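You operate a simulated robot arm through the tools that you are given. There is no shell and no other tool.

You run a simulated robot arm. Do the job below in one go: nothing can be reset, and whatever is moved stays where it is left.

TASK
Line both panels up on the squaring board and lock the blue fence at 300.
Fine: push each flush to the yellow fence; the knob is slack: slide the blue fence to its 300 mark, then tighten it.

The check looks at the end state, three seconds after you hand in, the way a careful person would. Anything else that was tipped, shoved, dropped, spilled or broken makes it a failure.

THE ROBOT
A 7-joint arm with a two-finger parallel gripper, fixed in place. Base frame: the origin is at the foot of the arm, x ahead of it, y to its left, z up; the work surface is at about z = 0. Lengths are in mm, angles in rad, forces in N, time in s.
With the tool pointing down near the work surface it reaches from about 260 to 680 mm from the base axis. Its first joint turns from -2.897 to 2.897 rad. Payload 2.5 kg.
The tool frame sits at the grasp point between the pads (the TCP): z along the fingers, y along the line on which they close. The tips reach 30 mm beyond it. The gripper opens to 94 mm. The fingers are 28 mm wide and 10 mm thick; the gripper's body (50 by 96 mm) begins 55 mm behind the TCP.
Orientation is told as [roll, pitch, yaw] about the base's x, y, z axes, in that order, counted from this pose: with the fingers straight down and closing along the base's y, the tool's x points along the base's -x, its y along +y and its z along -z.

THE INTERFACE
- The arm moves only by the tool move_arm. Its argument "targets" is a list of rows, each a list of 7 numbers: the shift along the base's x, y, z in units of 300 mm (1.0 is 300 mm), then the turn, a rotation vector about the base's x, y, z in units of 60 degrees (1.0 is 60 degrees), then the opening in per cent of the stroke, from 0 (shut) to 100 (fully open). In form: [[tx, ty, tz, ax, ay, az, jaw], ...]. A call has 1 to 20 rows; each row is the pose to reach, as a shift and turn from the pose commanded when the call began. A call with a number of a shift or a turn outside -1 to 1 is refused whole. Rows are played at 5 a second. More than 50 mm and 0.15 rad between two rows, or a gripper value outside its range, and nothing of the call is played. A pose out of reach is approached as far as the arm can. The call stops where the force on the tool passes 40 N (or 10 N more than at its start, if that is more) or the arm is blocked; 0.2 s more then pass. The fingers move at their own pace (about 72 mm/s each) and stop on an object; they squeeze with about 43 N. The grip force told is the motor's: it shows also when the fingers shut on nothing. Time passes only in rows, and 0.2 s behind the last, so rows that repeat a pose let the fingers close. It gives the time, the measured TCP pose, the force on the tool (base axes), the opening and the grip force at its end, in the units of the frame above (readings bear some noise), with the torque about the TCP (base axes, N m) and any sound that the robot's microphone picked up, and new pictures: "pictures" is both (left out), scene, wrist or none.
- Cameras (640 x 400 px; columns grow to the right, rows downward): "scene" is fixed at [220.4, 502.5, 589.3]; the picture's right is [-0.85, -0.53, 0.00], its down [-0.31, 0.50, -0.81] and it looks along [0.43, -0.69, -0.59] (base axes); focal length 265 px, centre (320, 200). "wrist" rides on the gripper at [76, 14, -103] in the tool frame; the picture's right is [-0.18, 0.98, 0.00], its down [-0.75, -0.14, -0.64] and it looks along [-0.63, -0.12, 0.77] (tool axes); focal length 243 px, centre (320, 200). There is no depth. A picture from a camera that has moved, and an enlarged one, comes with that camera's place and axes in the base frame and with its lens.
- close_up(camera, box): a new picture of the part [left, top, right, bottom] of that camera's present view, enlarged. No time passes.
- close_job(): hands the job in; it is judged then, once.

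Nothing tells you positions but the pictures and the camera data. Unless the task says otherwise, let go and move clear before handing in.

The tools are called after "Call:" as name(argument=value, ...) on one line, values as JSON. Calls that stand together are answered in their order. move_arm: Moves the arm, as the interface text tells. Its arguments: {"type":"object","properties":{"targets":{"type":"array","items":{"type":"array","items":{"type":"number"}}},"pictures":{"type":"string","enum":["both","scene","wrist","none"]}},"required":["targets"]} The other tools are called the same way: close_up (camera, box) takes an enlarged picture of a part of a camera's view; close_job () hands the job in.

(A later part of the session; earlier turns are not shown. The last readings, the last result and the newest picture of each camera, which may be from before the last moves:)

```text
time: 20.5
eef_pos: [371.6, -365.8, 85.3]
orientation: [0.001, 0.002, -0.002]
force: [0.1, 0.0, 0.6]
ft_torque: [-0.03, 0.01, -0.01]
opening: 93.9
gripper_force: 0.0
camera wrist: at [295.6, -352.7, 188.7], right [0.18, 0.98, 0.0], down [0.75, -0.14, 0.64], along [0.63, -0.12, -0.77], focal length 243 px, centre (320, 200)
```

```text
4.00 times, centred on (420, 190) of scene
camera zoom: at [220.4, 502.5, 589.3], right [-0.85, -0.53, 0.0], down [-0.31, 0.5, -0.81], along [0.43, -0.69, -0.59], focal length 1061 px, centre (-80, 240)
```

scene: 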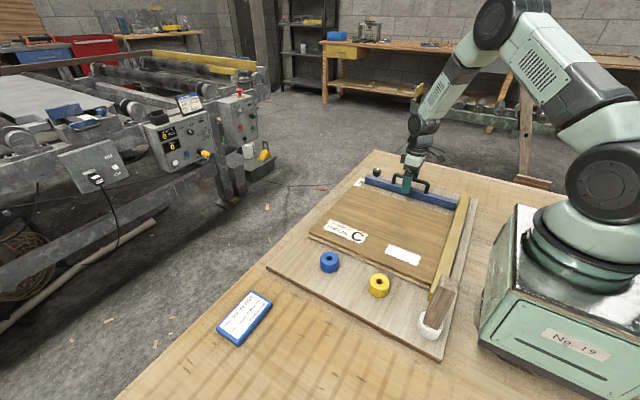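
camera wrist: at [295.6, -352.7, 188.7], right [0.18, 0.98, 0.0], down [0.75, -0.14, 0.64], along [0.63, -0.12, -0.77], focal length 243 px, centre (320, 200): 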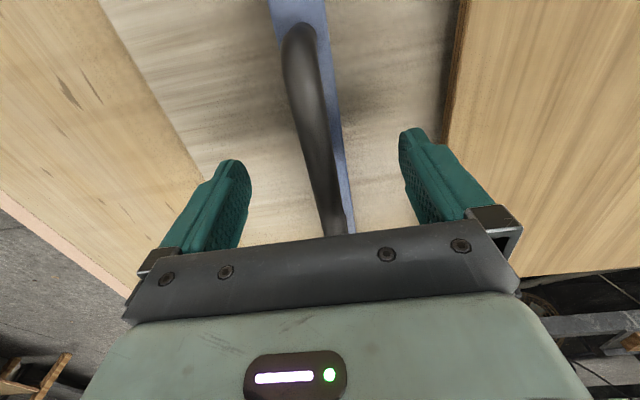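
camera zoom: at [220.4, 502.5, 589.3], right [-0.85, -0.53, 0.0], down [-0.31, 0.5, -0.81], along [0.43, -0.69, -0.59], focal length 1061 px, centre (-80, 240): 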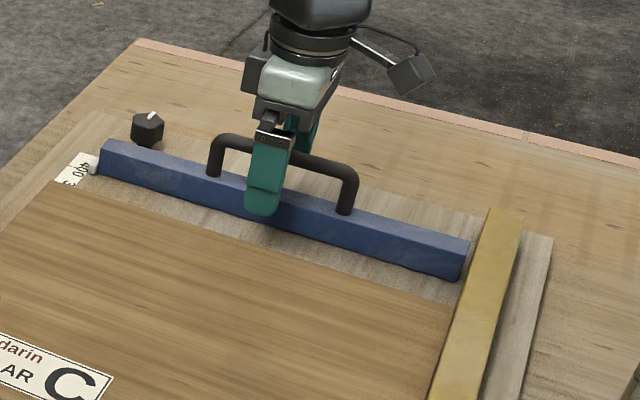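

The handle is centred between the fingers. I'll close the gripper on it.

Call:
move_arm(targets=[[0, 0, 0, 0, 0, 0, 40], [0, 0, 0, 0, 0, 0, 0], [0, 0, 0, 0, 0, 0, 0], [0, 0, 0, 0, 0, 0, 0]], pictures="wrist")

Call:
close_up(camera="scene", box=[340, 140, 500, 240])

```text
time: 21.5
eef_pos: [372.0, -362.2, 86.1]
orientation: [0.006, 0.003, 0.002]
force: [-5.3, 29.1, 10.9]
ft_torque: [-0.11, 0.24, -0.11]
opening: 18.2
gripper_force: 43.1
camera wrist: at [296.0, -350.1, 188.7], right [0.18, 0.98, 0.01], down [0.76, -0.14, 0.64], along [0.63, -0.11, -0.77], focal length 243 px, centre (320, 200)
```

wrist: 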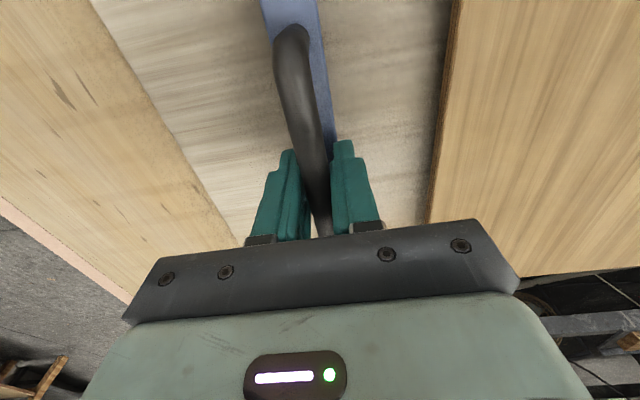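

```text
4.00 times, centred on (420, 190) of scene
camera zoom: at [220.4, 502.5, 589.3], right [-0.85, -0.53, 0.0], down [-0.31, 0.5, -0.81], along [0.43, -0.69, -0.59], focal length 1061 px, centre (-80, 240)
```

zoom: 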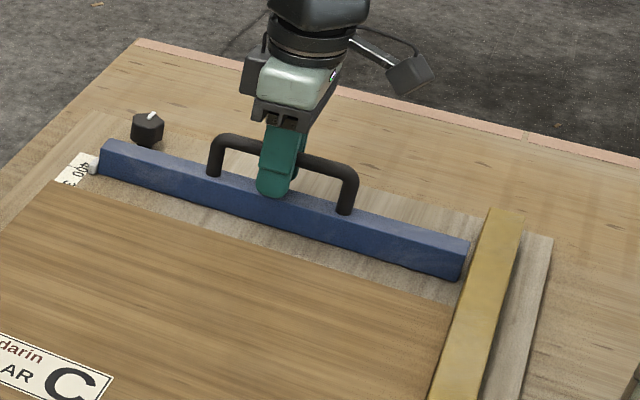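

The grip is on, but the arm is pulled 3.6 mm to +y with 29 N, so the fence resists in -y (end of travel or friction). I'll relieve that and then try a small +y move.

Call:
move_arm(targets=[[0, 0.006, 0, 0, 0, 0, 0], [0, 0.012, 0, 0, 0, 0, 0], [0, 0.012, 0, 0, 0, 0, 0]], pictures="none")

```text
time: 22.3
eef_pos: [371.1, -362.7, 84.3]
orientation: [0.0, 0.0, 0.0]
force: [9.8, 10.4, 1.3]
ft_torque: [-0.09, 0.27, 0.11]
opening: 18.2
gripper_force: 43.3
```

Call:
move_arm(targets=[[0, 0.01, 0, 0, 0, 0, 0], [0, 0.02, 0, 0, 0, 0, 0], [0, 0.03, 0, 0, 0, 0, 0], [0, 0.04, 0, 0, 0, 0, 0]], pictures="none")

```text
time: 23.3
eef_pos: [371.5, -351.0, 86.2]
orientation: [0.0, 0.002, -0.002]
force: [3.2, -1.7, -1.1]
ft_torque: [0.03, -0.86, 0.06]
opening: 18.1
gripper_force: 42.8
```

The fence slides freely toward +y (under 2 N), so it had been at its end stop. I'll slide it on to just short of the panels and check the knob and pointer.

Call:
move_arm(targets=[[0, 0.035, 0, 0, 0, 0, 0], [0, 0.07, 0, 0, 0, 0, 0], [0, 0.105, 0, 0, 0, 0, 0], [0, 0.14, 0, 0, 0, 0, 0], [0, 0.165, 0, 0, 0, 0, 0], [0, 0.18, 0, 0, 0, 0, 0]], pictures="both")

Call:
close_up(camera="scene", box=[340, 140, 500, 240])

Call:
close_up(camera="scene", box=[340, 160, 404, 200])

```text
time: 24.7
eef_pos: [370.1, -296.4, 86.7]
orientation: [-0.001, 0.001, 0.0]
force: [-9.6, -2.7, 24.7]
ft_torque: [0.01, -0.55, 0.09]
opening: 18.5
gripper_force: 43.4
camera wrist: at [295.2, -283.0, 189.3], right [0.19, 0.98, 0.0], down [0.75, -0.14, 0.64], along [0.63, -0.12, -0.77], focal length 243 px, centre (320, 200)
```

scene: 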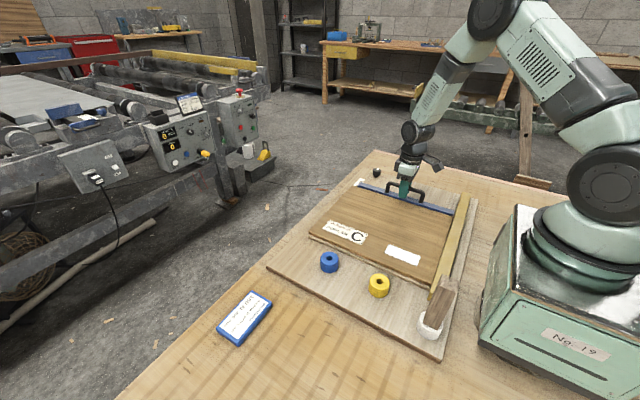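
wrist: 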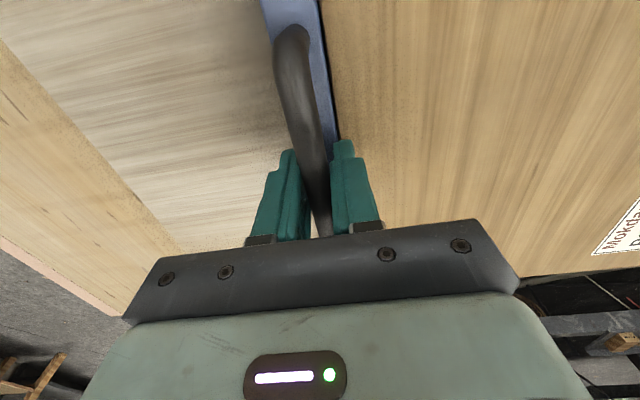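

```text
4.00 times, centred on (420, 190) of scene
camera zoom: at [220.4, 502.5, 589.3], right [-0.85, -0.53, 0.0], down [-0.31, 0.5, -0.81], along [0.43, -0.69, -0.59], focal length 1061 px, centre (-80, 240)
```

zoom: 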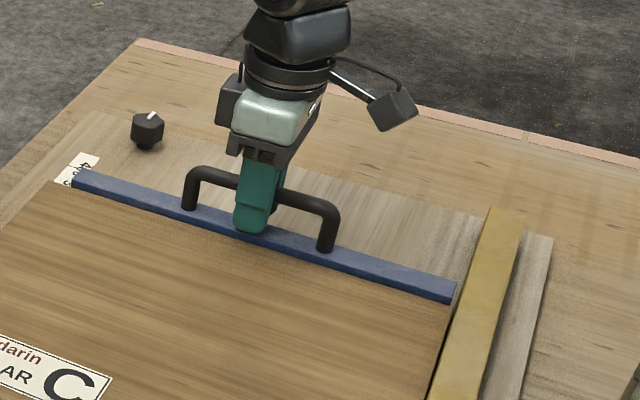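

```text
10.00 times, centred on (372, 180) of scene
camera zoom: at [220.4, 502.5, 589.3], right [-0.85, -0.53, 0.0], down [-0.31, 0.5, -0.81], along [0.43, -0.69, -0.59], focal length 2653 px, centre (-200, 400)
```

zoom: 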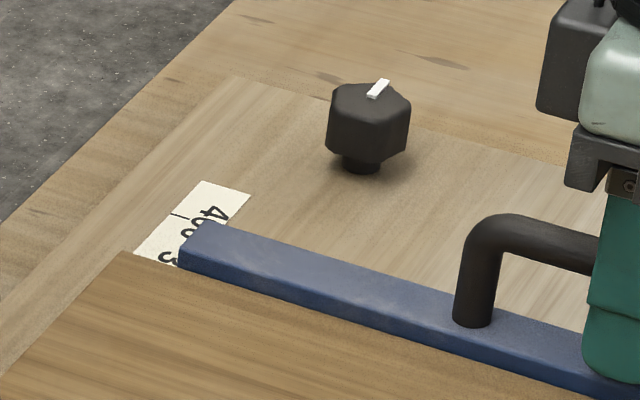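

The knob is mounted on the board at about (517, -424) and stays put while the fence moves; the fence is now just reaching the panels. I'll relieve the vertical load (raise ~2 mm) and check before pushing on.

Call:
move_arm(targets=[[-0.002, 0, 0.003, 0, 0, 0, 0], [-0.003, 0, 0.006, 0, 0, 0, 0], [-0.003, 0, 0.006, 0, 0, 0, 0]], pictures="none")

```text
time: 25.5
eef_pos: [370.9, -295.9, 87.2]
orientation: [0.005, 0.0, 0.002]
force: [14.5, -3.7, 0.1]
ft_torque: [0.02, -0.13, -0.08]
opening: 18.3
gripper_force: 43.0
```

Call:
move_arm(targets=[[0.0015, 0.01, 0, 0, 0, 0, 0], [0.0015, 0.02, 0, 0, 0, 0, 0], [0.0015, 0.03, 0, 0, 0, 0, 0], [0.0015, 0.04, 0, 0, 0, 0, 0], [0.0015, 0.05, 0, 0, 0, 0, 0], [0.0015, 0.06, 0, 0, 0, 0, 0]], pictures="both")

Call:
close_up(camera="scene", box=[280, 160, 480, 300])

```text
time: 26.9
eef_pos: [370.7, -278.8, 88.8]
orientation: [0.001, 0.0, 0.0]
force: [0.2, -5.5, -0.6]
ft_torque: [0.02, -0.15, 0.03]
opening: 18.2
gripper_force: 43.4
camera wrist: at [294.7, -265.4, 190.9], right [0.18, 0.98, 0.0], down [0.76, -0.14, 0.64], along [0.63, -0.12, -0.77], focal length 243 px, centre (320, 200)
```

scene: 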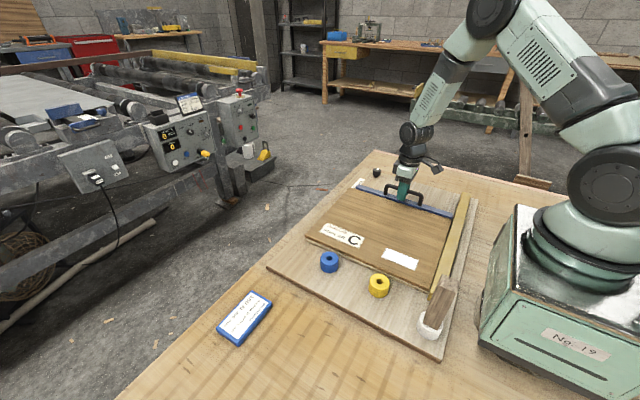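
wrist: 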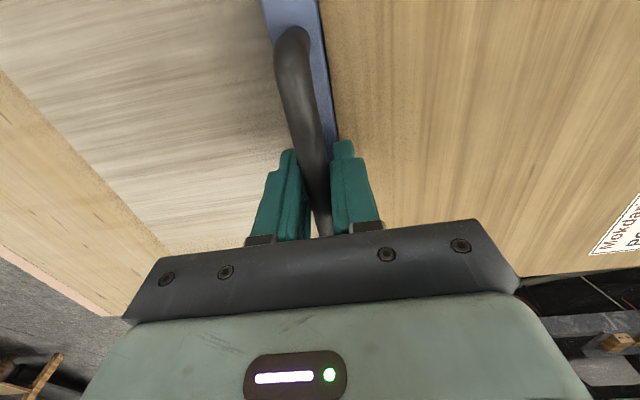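

```text
2.86 times, centred on (380, 230) of scene
camera zoom: at [220.4, 502.5, 589.3], right [-0.85, -0.53, 0.0], down [-0.31, 0.5, -0.81], along [0.43, -0.69, -0.59], focal length 758 px, centre (149, 114)
```

zoom: 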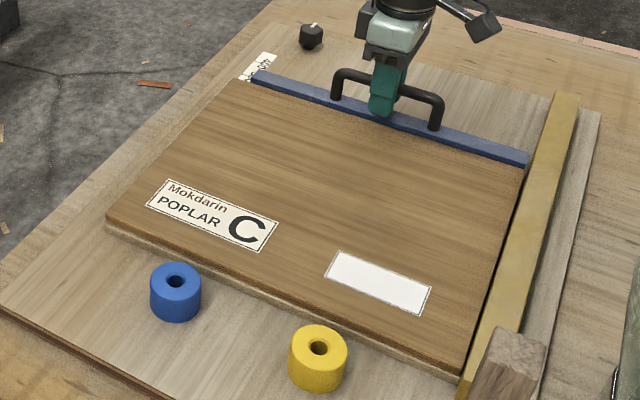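

The panels are moving with the fence at about 5.5 N. About 16 mm is left, and I'll advance slowly while watching the clearance between the panels' near edge and the spools.

Call:
move_arm(targets=[[0, 0.008, 0, 0, 0, 0, 0], [0, 0.016, 0, 0, 0, 0, 0], [0, 0.024, 0, 0, 0, 0, 0], [0, 0.03, 0, 0, 0, 0, 0]], pictures="scene")

Call:
close_up(camera="scene", box=[300, 230, 460, 330])

Call:
close_up(camera="scene", box=[330, 165, 394, 205])

```text
time: 27.9
eef_pos: [371.1, -270.0, 88.1]
orientation: [-0.001, 0.002, -0.001]
force: [-13.5, -5.4, 26.3]
ft_torque: [-0.05, 0.63, 0.06]
opening: 18.3
gripper_force: 43.3
```

scene: 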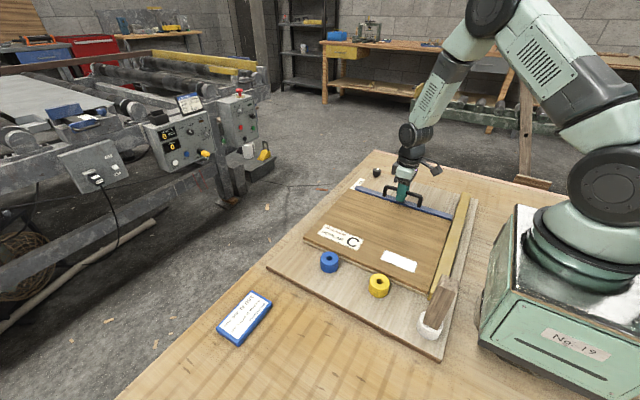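

```text
4.00 times, centred on (380, 280) of scene
camera zoom: at [220.4, 502.5, 589.3], right [-0.85, -0.53, 0.0], down [-0.31, 0.5, -0.81], along [0.43, -0.69, -0.59], focal length 1061 px, centre (80, -120)
```

zoom: 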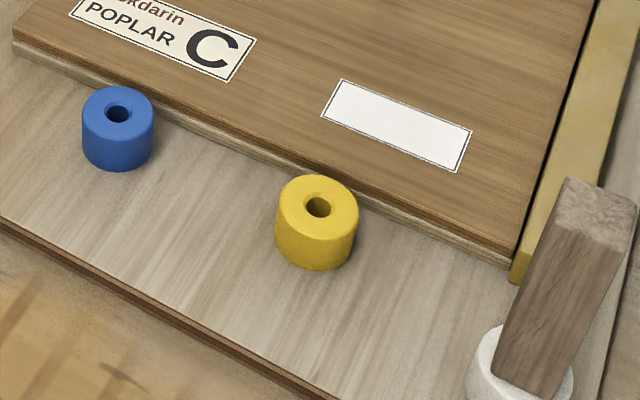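

```text
10.00 times, centred on (362, 185) of scene
camera zoom: at [220.4, 502.5, 589.3], right [-0.85, -0.53, 0.0], down [-0.31, 0.5, -0.81], along [0.43, -0.69, -0.59], focal length 2653 px, centre (-100, 350)
```

zoom: 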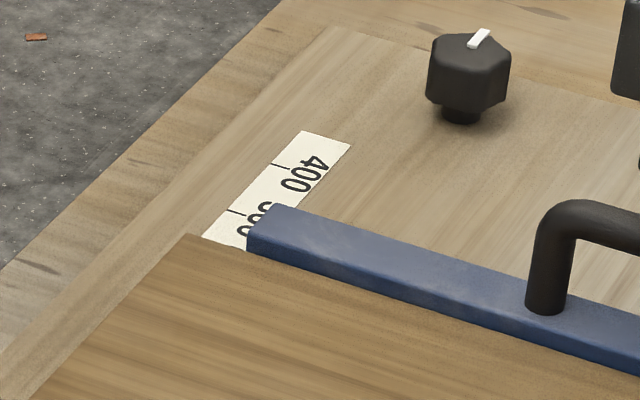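

The panels' near edge is closing in on the spools, so I need an accurate look at that gap before going the last 8–9 mm.

Call:
close_up(camera="scene", box=[360, 260, 408, 290])

Call:
close_up(camera="scene", box=[310, 240, 358, 270])

Call:
close_up(camera="scene", box=[404, 275, 452, 305])

```text
13.33 times, centred on (384, 275) of scene
camera zoom: at [220.4, 502.5, 589.3], right [-0.85, -0.53, 0.0], down [-0.31, 0.5, -0.81], along [0.43, -0.69, -0.59], focal length 3538 px, centre (-533, -800)
```

zoom: 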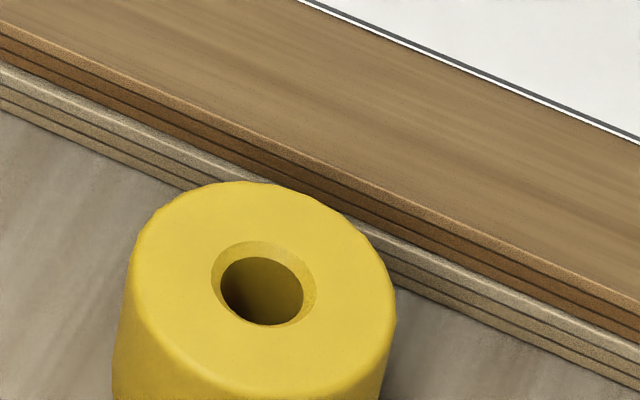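

```text
13.33 times, centred on (334, 255) of scene
camera zoom: at [220.4, 502.5, 589.3], right [-0.85, -0.53, 0.0], down [-0.31, 0.5, -0.81], along [0.43, -0.69, -0.59], focal length 3538 px, centre (133, -533)
```

zoom: 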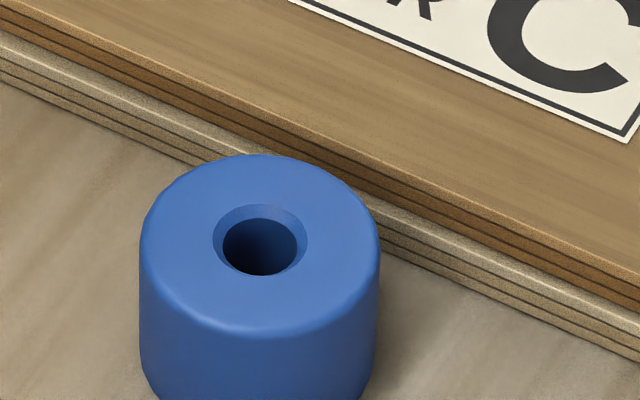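

```text
13.33 times, centred on (428, 290) of scene
camera zoom: at [220.4, 502.5, 589.3], right [-0.85, -0.53, 0.0], down [-0.31, 0.5, -0.81], along [0.43, -0.69, -0.59], focal length 3538 px, centre (-1120, -1000)
```

zoom: 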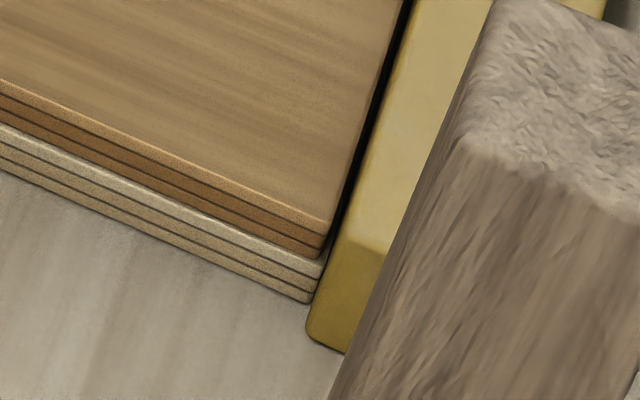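

Call:
close_up(camera="scene", box=[356, 264, 412, 299])

Call:
close_up(camera="scene", box=[306, 244, 362, 279])

```text
11.43 times, centred on (384, 282) of scene
camera zoom: at [220.4, 502.5, 589.3], right [-0.85, -0.53, 0.0], down [-0.31, 0.5, -0.81], along [0.43, -0.69, -0.59], focal length 3032 px, centre (-411, -731)
```

zoom: 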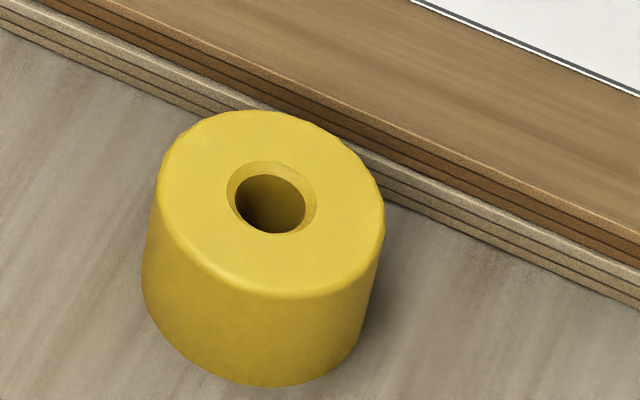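

```text
11.43 times, centred on (334, 262) of scene
camera zoom: at [220.4, 502.5, 589.3], right [-0.85, -0.53, 0.0], down [-0.31, 0.5, -0.81], along [0.43, -0.69, -0.59], focal length 3032 px, centre (160, -503)
```

zoom: 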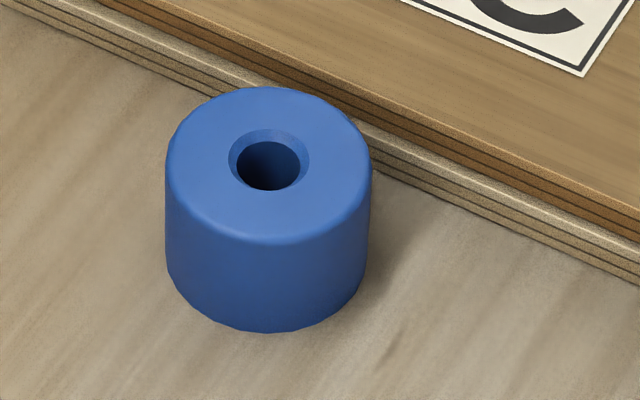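

Measured carefully, the panels' near edge should end about level with the yellow fence's end (y≈47), while the spools' back edges are at y≈58, so about 10 mm remains free. I'll advance another 6 mm in small steps and check again.

Call:
move_arm(targets=[[0, 0, 0.003, 0, 0, 0, 0], [0, 0.007, 0.003, 0, 0, 0, 0], [0, 0.014, 0.003, 0, 0, 0, 0], [0, 0.02, 0.003, 0, 0, 0, 0], [0, 0.02, 0.003, 0, 0, 0, 0]], pictures="scene")

Call:
close_up(camera="scene", box=[356, 264, 412, 299])

Call:
close_up(camera="scene", box=[404, 275, 452, 305])

Call:
close_up(camera="scene", box=[306, 244, 362, 279])

```text
time: 29.1
eef_pos: [370.4, -262.8, 87.5]
orientation: [0.0, 0.004, -0.001]
force: [-13.8, -5.3, 1.4]
ft_torque: [-0.01, -1.28, 0.02]
opening: 18.3
gripper_force: 43.2
```

scene: 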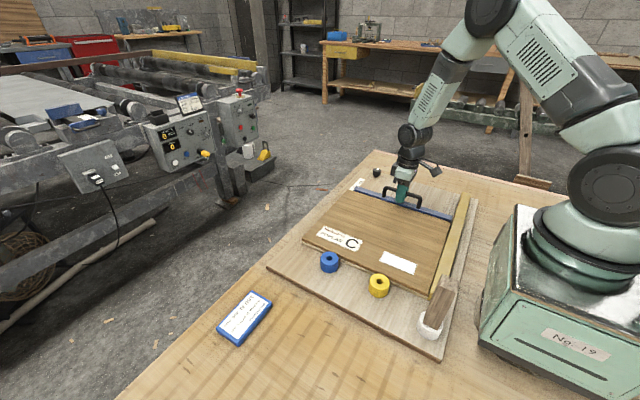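

```text
11.43 times, centred on (384, 282) of scene
camera zoom: at [220.4, 502.5, 589.3], right [-0.85, -0.53, 0.0], down [-0.31, 0.5, -0.81], along [0.43, -0.69, -0.59], focal length 3032 px, centre (-411, -731)
```

zoom: 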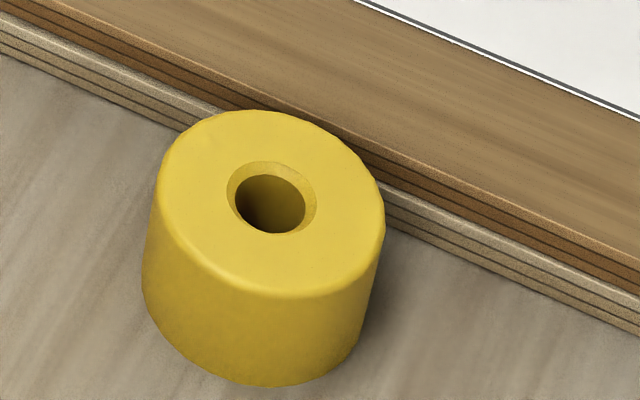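

```text
13.33 times, centred on (428, 290) of scene
camera zoom: at [220.4, 502.5, 589.3], right [-0.85, -0.53, 0.0], down [-0.31, 0.5, -0.81], along [0.43, -0.69, -0.59], focal length 3538 px, centre (-1120, -1000)
```

zoom: 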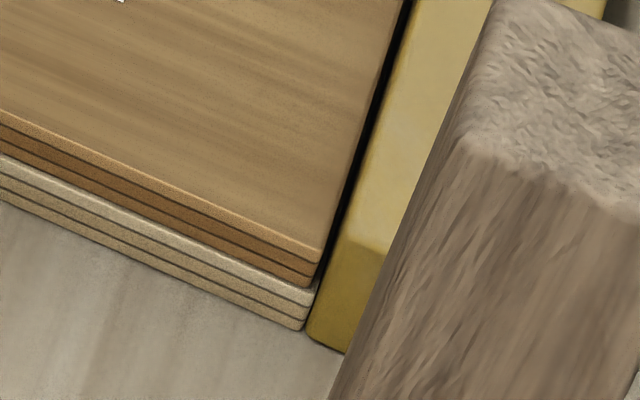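

```text
11.43 times, centred on (334, 262) of scene
camera zoom: at [220.4, 502.5, 589.3], right [-0.85, -0.53, 0.0], down [-0.31, 0.5, -0.81], along [0.43, -0.69, -0.59], focal length 3032 px, centre (160, -503)
```

zoom: 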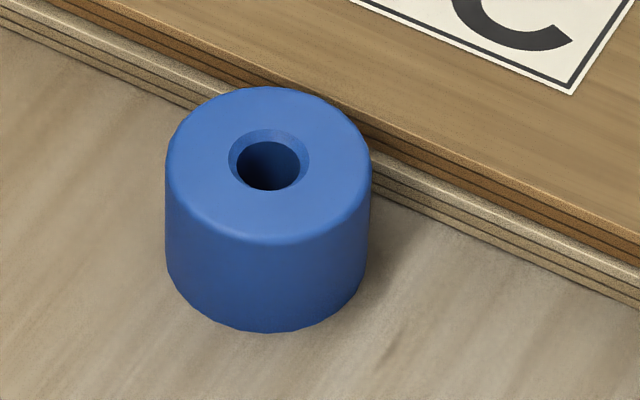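

The panels' near edge is now about 1 mm short of the yellow fence's end and the spools haven't moved. I'll release the handle, lift, and look straight along y at the pointer and the 300 tick.

Call:
move_arm(targets=[[0, 0, 0, 0, 0, 0, 30], [0, 0, 0, 0, 0, 0, 60], [0, 0, 0.1, 0, 0, 0, 60], [0, 0, 0.22, 0, 0, 0, 60], [0.12, -0.01, 0.25, 0, 0, 0, 60], [0.26, -0.01, 0.25, 0, 0, 0, 60], [0.4, -0.01, 0.25, 0, 0, 0, 60], [0.54, -0.01, 0.25, 0, 0, 0, 60], [0.62, -0.01, 0.25, 0, 0, 0, 60], [0.62, -0.01, 0.25, 0, 0, 0, 60]], pictures="both")

Call:
close_up(camera="wrist", box=[240, 60, 400, 160])

Call:
close_up(camera="wrist", box=[300, 85, 364, 125])

```text
time: 31.3
eef_pos: [558.2, -265.5, 162.8]
orientation: [0.002, 0.003, 0.001]
force: [0.1, 0.6, 0.6]
ft_torque: [-0.03, 0.02, 0.0]
opening: 56.3
gripper_force: 0.2
camera wrist: at [482.3, -253.2, 265.2], right [0.18, 0.98, 0.0], down [0.75, -0.14, 0.64], along [0.63, -0.12, -0.77], focal length 243 px, centre (320, 200)
```

scene: 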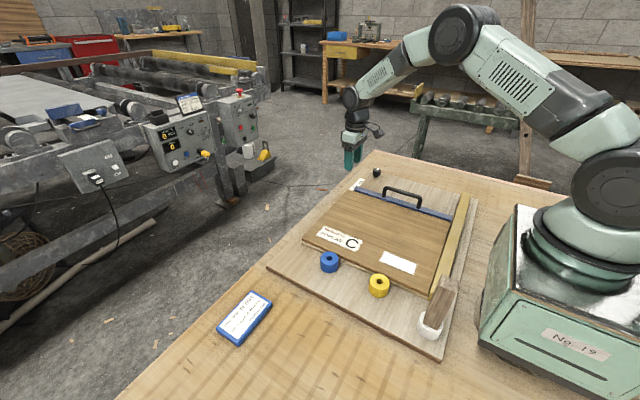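
wrist: 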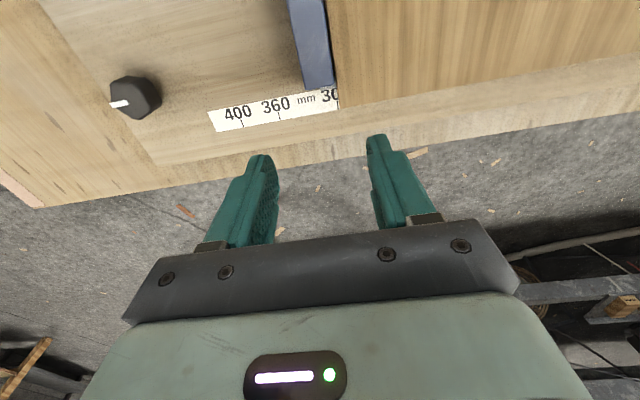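

```text
4.00 times, centred on (320, 110) of wrist
camera zoom: at [482.3, -253.2, 265.2], right [0.18, 0.98, 0.0], down [0.75, -0.14, 0.64], along [0.63, -0.12, -0.77], focal length 970 px, centre (320, 560)
```

zoom: 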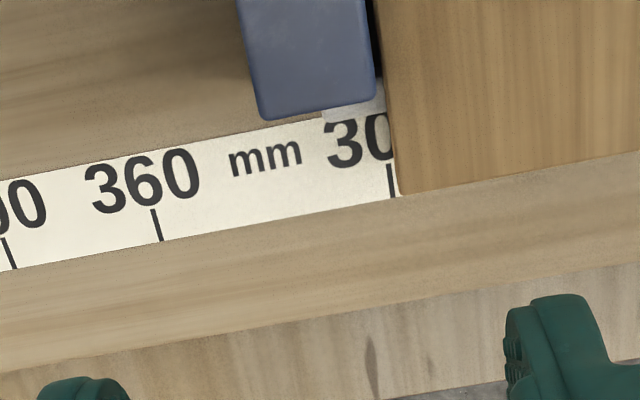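

```text
10.00 times, centred on (332, 105) of wrist
camera zoom: at [482.3, -253.2, 265.2], right [0.18, 0.98, 0.0], down [0.75, -0.14, 0.64], along [0.63, -0.12, -0.77], focal length 2426 px, centre (200, 1150)
```

zoom: 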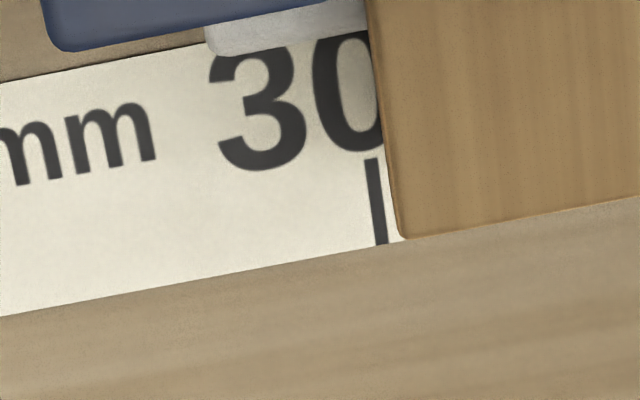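

I can now see the 300 tick right next to the panel corner, with the blue fence's front face almost exactly on it (I estimate a reading of 300.5–301). I'll zoom in further to confirm, and check the gap between the fence and the panels and the pointer nose.

Call:
close_up(camera="wrist", box=[312, 70, 352, 95])

Call:
close_up(camera="wrist", box=[320, 90, 352, 110])

Call:
close_up(camera="wrist", box=[100, 60, 180, 130])

Call:
close_up(camera="scene", box=[400, 180, 480, 230])

Call:
close_up(camera="scene", box=[330, 165, 410, 215])

```text
16.00 times, centred on (332, 82) of wrist
camera zoom: at [482.3, -253.2, 265.2], right [0.18, 0.98, 0.0], down [0.75, -0.14, 0.64], along [0.63, -0.12, -0.77], focal length 3882 px, centre (128, 2080)
```

zoom: 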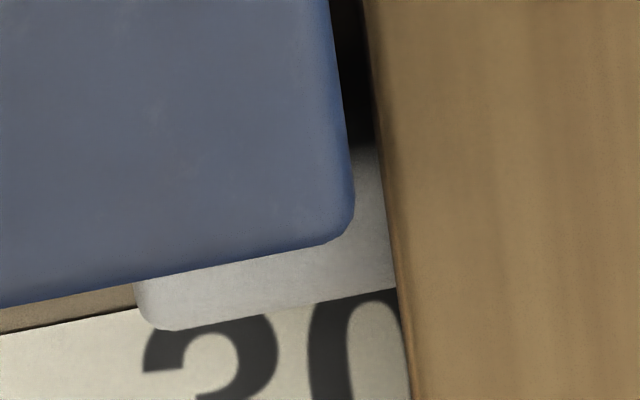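

```text
16.00 times, centred on (336, 100) of wrist
camera zoom: at [482.3, -253.2, 265.2], right [0.18, 0.98, 0.0], down [0.75, -0.14, 0.64], along [0.63, -0.12, -0.77], focal length 3882 px, centre (64, 1800)
```

zoom: 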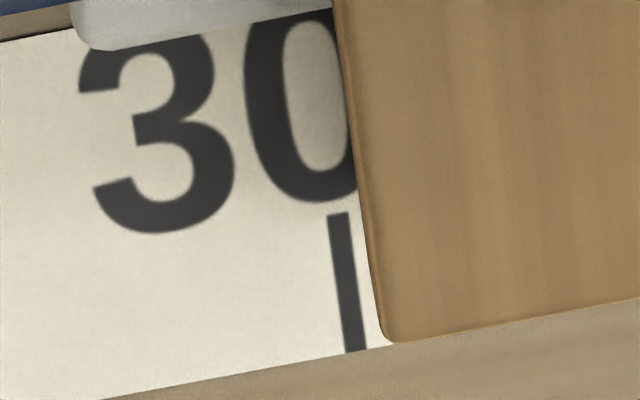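

```text
5.71 times, centred on (140, 95) of wrist
camera zoom: at [482.3, -253.2, 265.2], right [0.18, 0.98, 0.0], down [0.75, -0.14, 0.64], along [0.63, -0.12, -0.77], focal length 1386 px, centre (1349, 800)
```

zoom: 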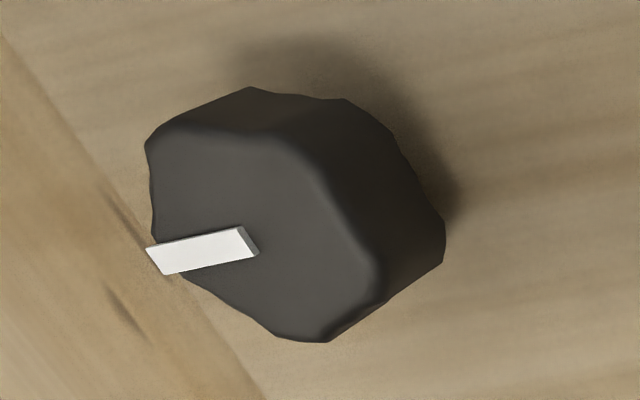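

```text
8.00 times, centred on (440, 205) of scene
camera zoom: at [220.4, 502.5, 589.3], right [-0.85, -0.53, 0.0], down [-0.31, 0.5, -0.81], along [0.43, -0.69, -0.59], focal length 2123 px, centre (-640, 160)
```

zoom: 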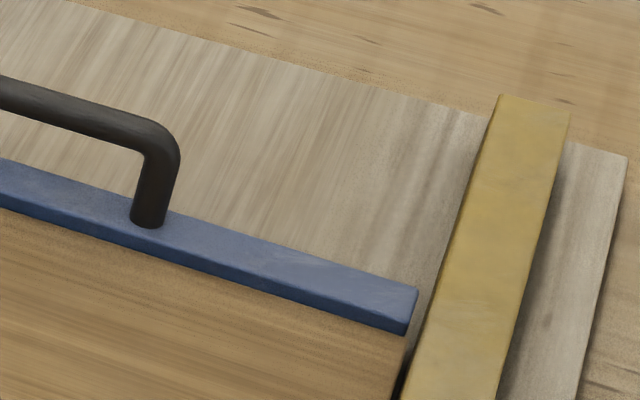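

```text
8.00 times, centred on (370, 190) of scene
camera zoom: at [220.4, 502.5, 589.3], right [-0.85, -0.53, 0.0], down [-0.31, 0.5, -0.81], along [0.43, -0.69, -0.59], focal length 2123 px, centre (-80, 280)
```

zoom: 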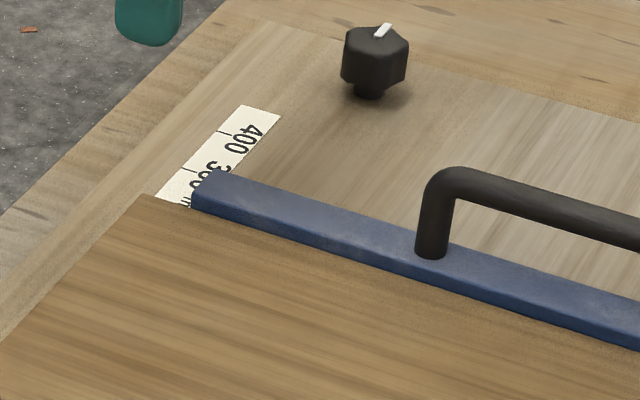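

By the fence's front face the reading is about 300.6, so the fence is practically on 300. The lower panel's near edge looks skewed compared with the upper one, though, so I'll go above the near edge with the wrist camera to measure that and the spool gap.

Call:
move_arm(targets=[[-0.05, 0.12, 0.06, 0, 0, 0, 60], [-0.1, 0.25, 0.12, 0, 0, 0, 60], [-0.15, 0.38, 0.19, 0, 0, 0, 60], [-0.2, 0.51, 0.19, 0, 0, 0, 60], [-0.26, 0.64, 0.19, 0, 0, 0, 60], [-0.31, 0.77, 0.19, 0, 0, 0, 60], [-0.36, 0.89, 0.19, 0, 0, 0, 60], [-0.393, 0.985, 0.19, 0, 0, 0, 60], [-0.393, 0.985, 0.19, 0, 0, 0, 60]], pictures="both")

Call:
close_up(camera="wrist", box=[240, 0, 480, 150])

```text
time: 33.3
eef_pos: [439.2, 29.1, 220.9]
orientation: [0.005, 0.001, -0.002]
force: [0.2, 0.7, -0.9]
ft_torque: [-0.01, -0.01, -0.03]
opening: 56.4
gripper_force: 0.0
camera wrist: at [362.8, 40.6, 324.5], right [0.18, 0.98, 0.0], down [0.75, -0.14, 0.64], along [0.63, -0.12, -0.77], focal length 243 px, centre (320, 200)
```

scene: 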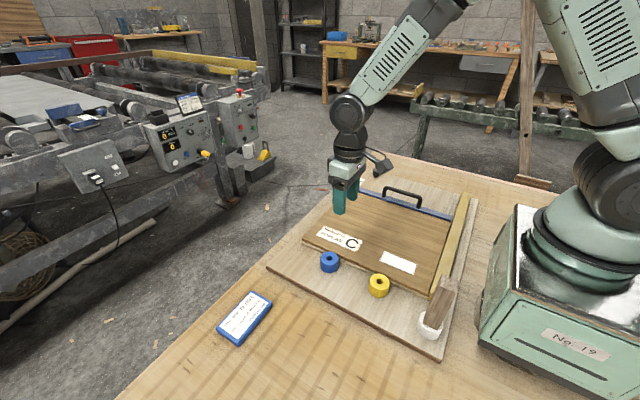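
wrist: 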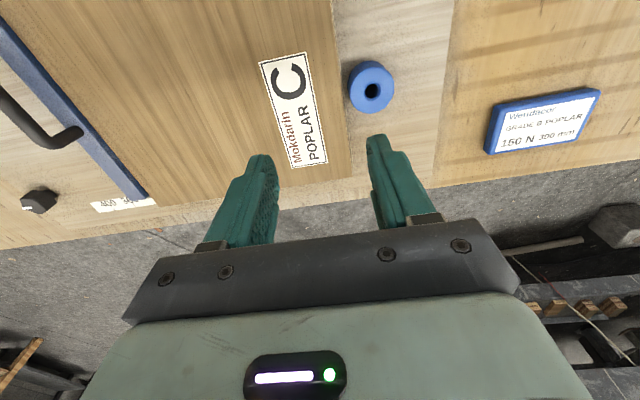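

```text
2.67 times, centred on (360, 75) of wrist
camera zoom: at [362.8, 40.6, 324.5], right [0.18, 0.98, 0.0], down [0.75, -0.14, 0.64], along [0.63, -0.12, -0.77], focal length 647 px, centre (213, 533)
```

zoom: 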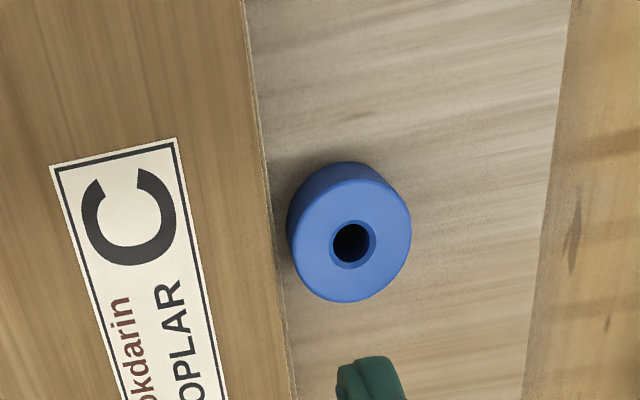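

Call:
close_up(camera="wrist", box=[320, 120, 368, 190])

Call:
close_up(camera="wrist", box=[325, 60, 373, 90])

Call:
close_up(camera="wrist", box=[320, 150, 360, 175])

Call:
close_up(camera="wrist", box=[320, 0, 368, 30])

```text
5.71 times, centred on (344, 155) of wrist
camera zoom: at [362.8, 40.6, 324.5], right [0.18, 0.98, 0.0], down [0.75, -0.14, 0.64], along [0.63, -0.12, -0.77], focal length 1386 px, centre (183, 457)
```

zoom: 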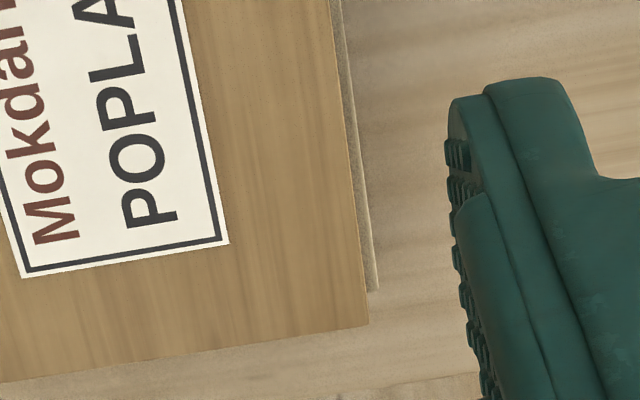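

```text
13.33 times, centred on (349, 75) of wrist
camera zoom: at [362.8, 40.6, 324.5], right [0.18, 0.98, 0.0], down [0.75, -0.14, 0.64], along [0.63, -0.12, -0.77], focal length 3235 px, centre (-67, 1867)
```

zoom: 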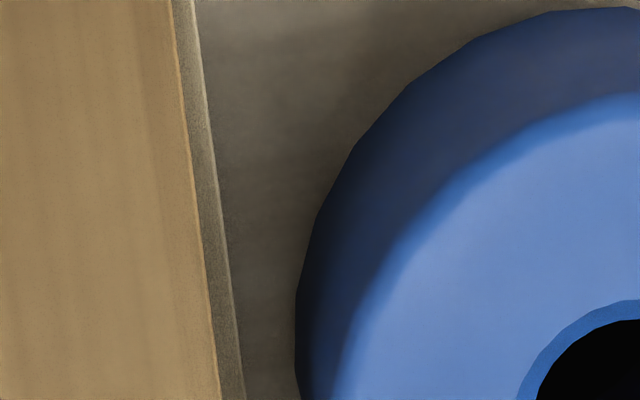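

```text
16.00 times, centred on (340, 162) of wrist
camera zoom: at [362.8, 40.6, 324.5], right [0.18, 0.98, 0.0], down [0.75, -0.14, 0.64], along [0.63, -0.12, -0.77], focal length 3882 px, centre (0, 800)
```

zoom: 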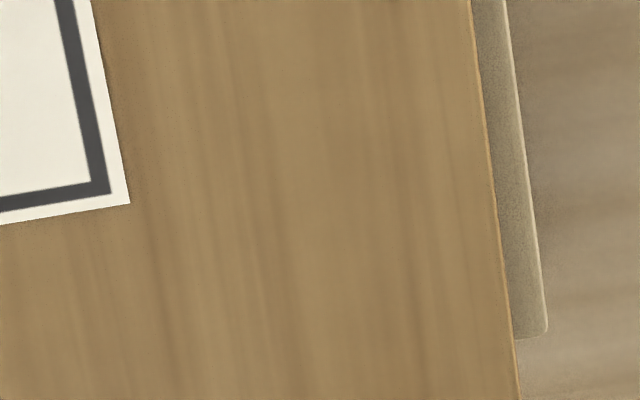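

```text
13.33 times, centred on (344, 15) of wrist
camera zoom: at [362.8, 40.6, 324.5], right [0.18, 0.98, 0.0], down [0.75, -0.14, 0.64], along [0.63, -0.12, -0.77], focal length 3235 px, centre (0, 2667)
```

zoom: 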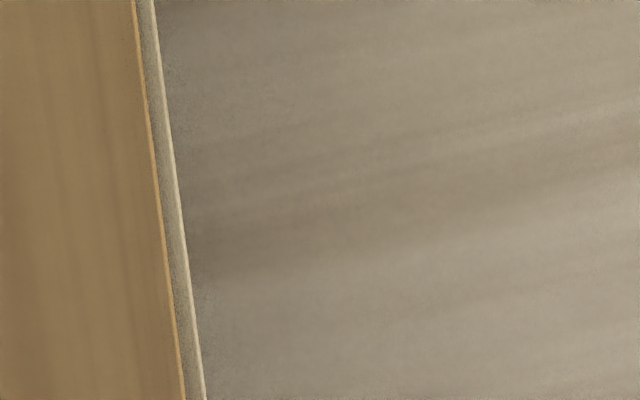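

From above: the upper panel is square but about 4 mm off the yellow fence, and the lower one is about 1° skewed because the pointer nose touches it, with 6 mm free to the blue spool. I'll lock the fence first, since the knob top is near (515, -420, 59), and then square the panels again.

Call:
move_arm(targets=[[0.02, -0.13, 0, 0, 0, 0, 80], [0.04, -0.27, 0, 0, 0, 0, 80], [0.07, -0.41, 0, 0, 0, 0, 80], [0.1, -0.55, 0, 0, 0, 0, 80], [0.13, -0.69, 0, 0, 0, 0, 80], [0.15, -0.83, 0, 0, 0, 0, 80], [0.17, -0.97, 0, 0, 0, 0, 80]], pictures="none")

Call:
move_arm(targets=[[0.03, -0.13, -0.05, 0, 0, 0, 80], [0.06, -0.27, -0.1, 0, 0, 0, 80], [0.08, -0.4, -0.17, 0, 0, 0, 80], [0.083, -0.5, -0.22, 0, 0, 0, 80], [0.083, -0.527, -0.25, 0, 0, 0, 80], [0.083, -0.527, -0.25, 0, 0, 0, 80]], pictures="both")

```text
time: 34.9
eef_pos: [491.9, -263.2, 222.8]
orientation: [0.002, 0.003, 0.001]
force: [0.0, -0.1, -0.2]
ft_torque: [0.0, -0.01, 0.0]
opening: 75.0
gripper_force: 0.1
```

```text
time: 36.3
eef_pos: [514.9, -419.5, 145.9]
orientation: [0.003, 0.002, 0.0]
force: [0.5, -0.2, 0.3]
ft_torque: [0.0, -0.02, 0.0]
opening: 75.4
gripper_force: 0.1
camera wrist: at [439.0, -406.2, 249.1], right [0.18, 0.98, 0.0], down [0.75, -0.14, 0.64], along [0.63, -0.12, -0.77], focal length 243 px, centre (320, 200)
```

scene: 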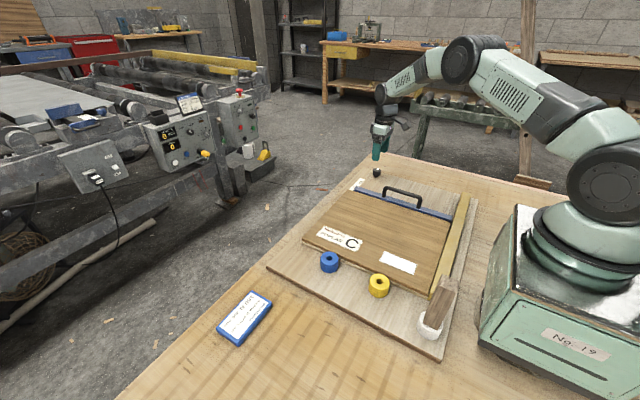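
wrist: 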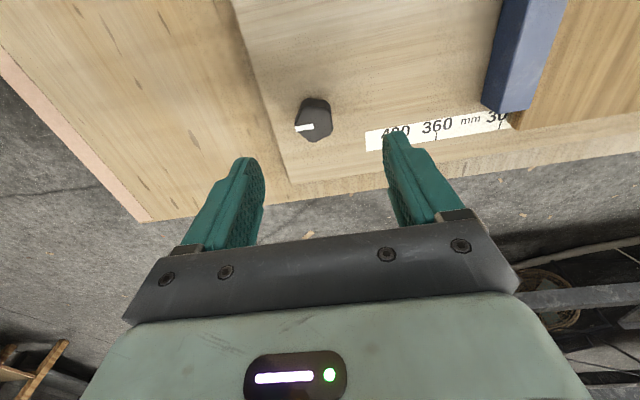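

Call:
close_up(camera="wrist", box=[280, 90, 360, 150])

Call:
close_up(camera="scene", box=[350, 150, 414, 190])

Call:
close_up(camera="wrist", box=[360, 60, 540, 170])

```text
6.67 times, centred on (320, 120) of wrist
camera zoom: at [439.0, -406.2, 249.1], right [0.18, 0.98, 0.0], down [0.75, -0.14, 0.64], along [0.63, -0.12, -0.77], focal length 1618 px, centre (320, 733)
```

zoom: 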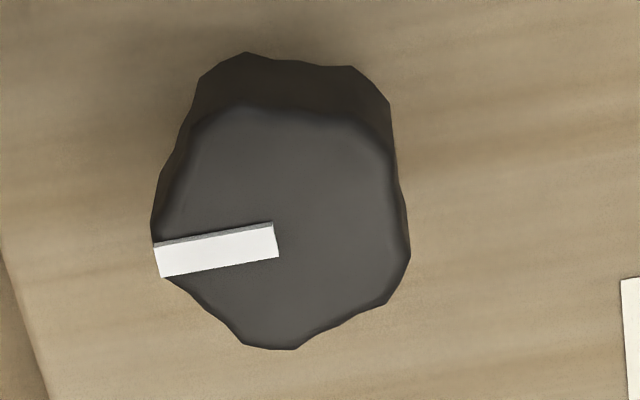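

```text
10.00 times, centred on (382, 170) of scene
camera zoom: at [220.4, 502.5, 589.3], right [-0.85, -0.53, 0.0], down [-0.31, 0.5, -0.81], along [0.43, -0.69, -0.59], focal length 2653 px, centre (-300, 500)
```

zoom: 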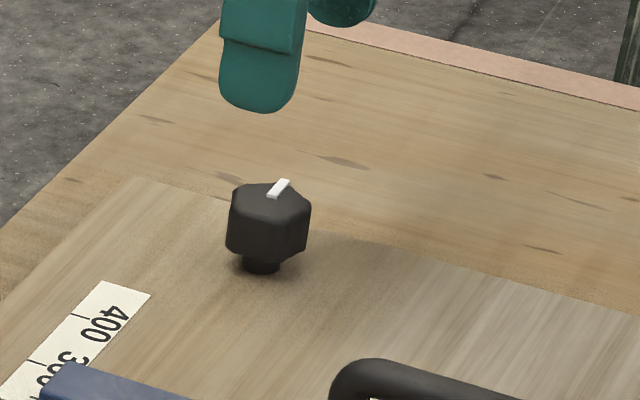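

```text
3.56 times, centred on (450, 115) of wrist
camera zoom: at [439.0, -406.2, 249.1], right [0.18, 0.98, 0.0], down [0.75, -0.14, 0.64], along [0.63, -0.12, -0.77], focal length 863 px, centre (-142, 502)
```

zoom: 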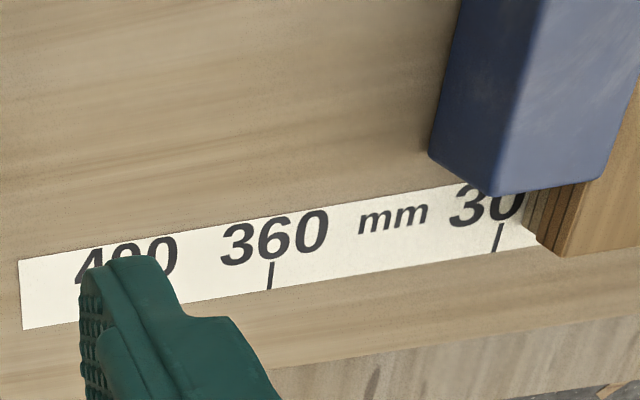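

The knob centre is at about (518, -424.5) with its top near z≈54 and its white mark pointing to -y. I'll descend with the open fingers around it.

Call:
move_arm(targets=[[0.01, -0.017, -0.1, 0, 0, 0, 80], [0.01, -0.017, -0.2, 0, 0, 0, 80], [0.01, -0.017, -0.28, 0, 0, 0, 80], [0.01, -0.017, -0.312, 0, 0, 0, 80], [0.01, -0.017, -0.312, 0, 0, 0, 80]], pictures="both")

Call:
close_up(camera="scene", box=[350, 150, 414, 190])

```text
time: 37.5
eef_pos: [517.5, -424.3, 51.8]
orientation: [0.001, 0.001, -0.001]
force: [-0.8, -0.7, 0.2]
ft_torque: [0.0, -0.05, 0.03]
opening: 75.2
gripper_force: 0.2
camera wrist: at [441.9, -411.0, 155.0], right [0.18, 0.98, 0.0], down [0.75, -0.14, 0.64], along [0.63, -0.12, -0.77], focal length 243 px, centre (320, 200)
```

scene: 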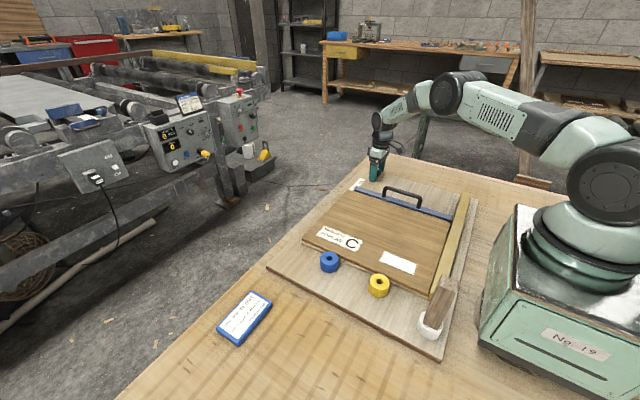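
wrist: 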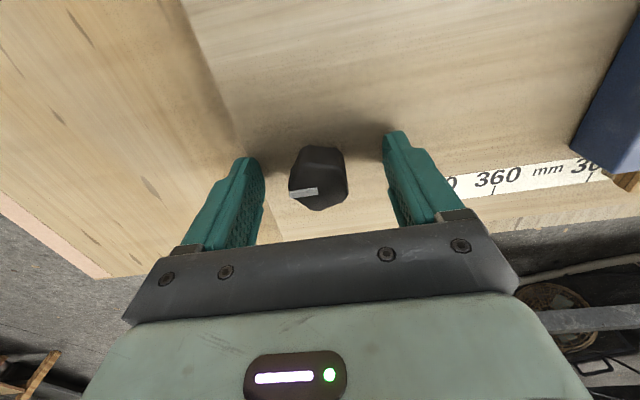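

```text
10.00 times, centred on (382, 170) of scene
camera zoom: at [220.4, 502.5, 589.3], right [-0.85, -0.53, 0.0], down [-0.31, 0.5, -0.81], along [0.43, -0.69, -0.59], focal length 2653 px, centre (-300, 500)
```

zoom: 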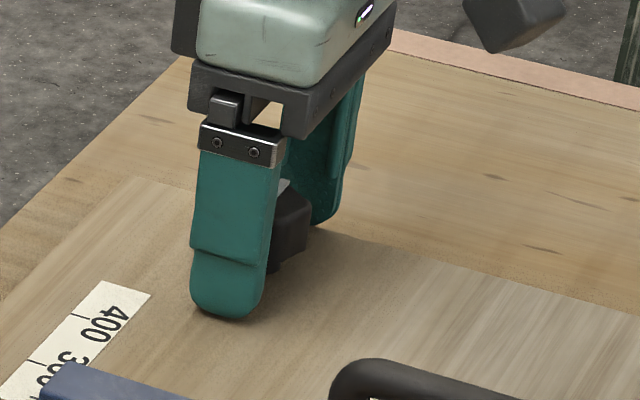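

The knob sits between the fingers. I'll close on it and check the reaction.

Call:
move_arm(targets=[[0, 0, 0, 0, 0, 0, 40], [0, 0, 0, 0, 0, 0, 10], [0, 0, 0, 0, 0, 0, 0], [0, 0, 0, 0, 0, 0, 0]], pictures="both")

Call:
close_up(camera="wrist", box=[260, 120, 388, 220])

```text
time: 38.5
eef_pos: [517.7, -425.7, 52.3]
orientation: [-0.001, 0.0, 0.002]
force: [4.7, -7.8, 0.1]
ft_torque: [-0.18, -0.11, 0.02]
opening: 32.8
gripper_force: 43.3
camera wrist: at [441.7, -411.5, 155.1], right [0.18, 0.98, 0.0], down [0.75, -0.14, 0.64], along [0.63, -0.12, -0.77], focal length 243 px, centre (320, 200)
```

scene: 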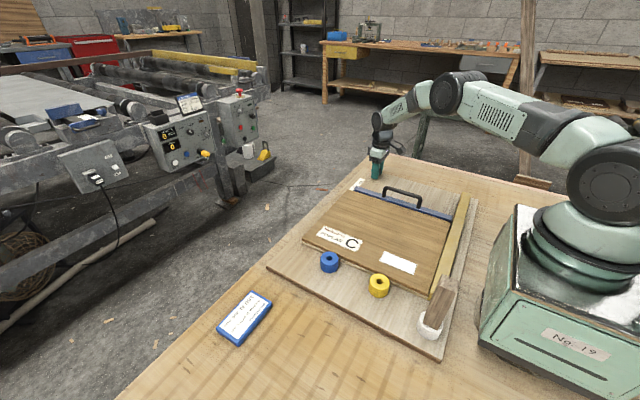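
wrist: 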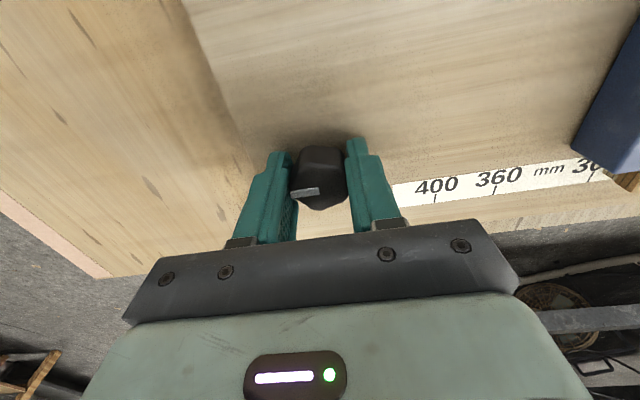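

```text
4.00 times, centred on (324, 170) of wrist
camera zoom: at [441.7, -411.5, 155.1], right [0.18, 0.98, 0.0], down [0.75, -0.14, 0.64], along [0.63, -0.12, -0.77], focal length 970 px, centre (304, 320)
```

zoom: 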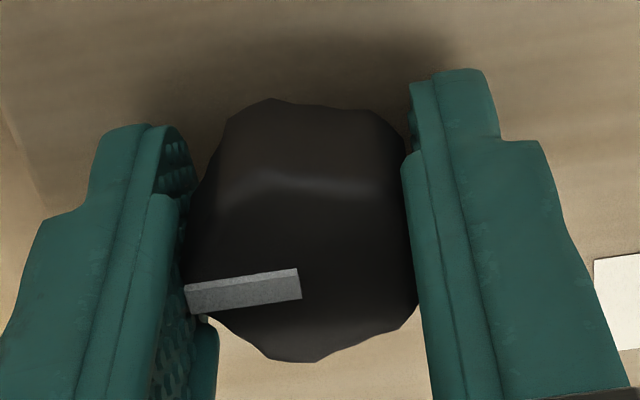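

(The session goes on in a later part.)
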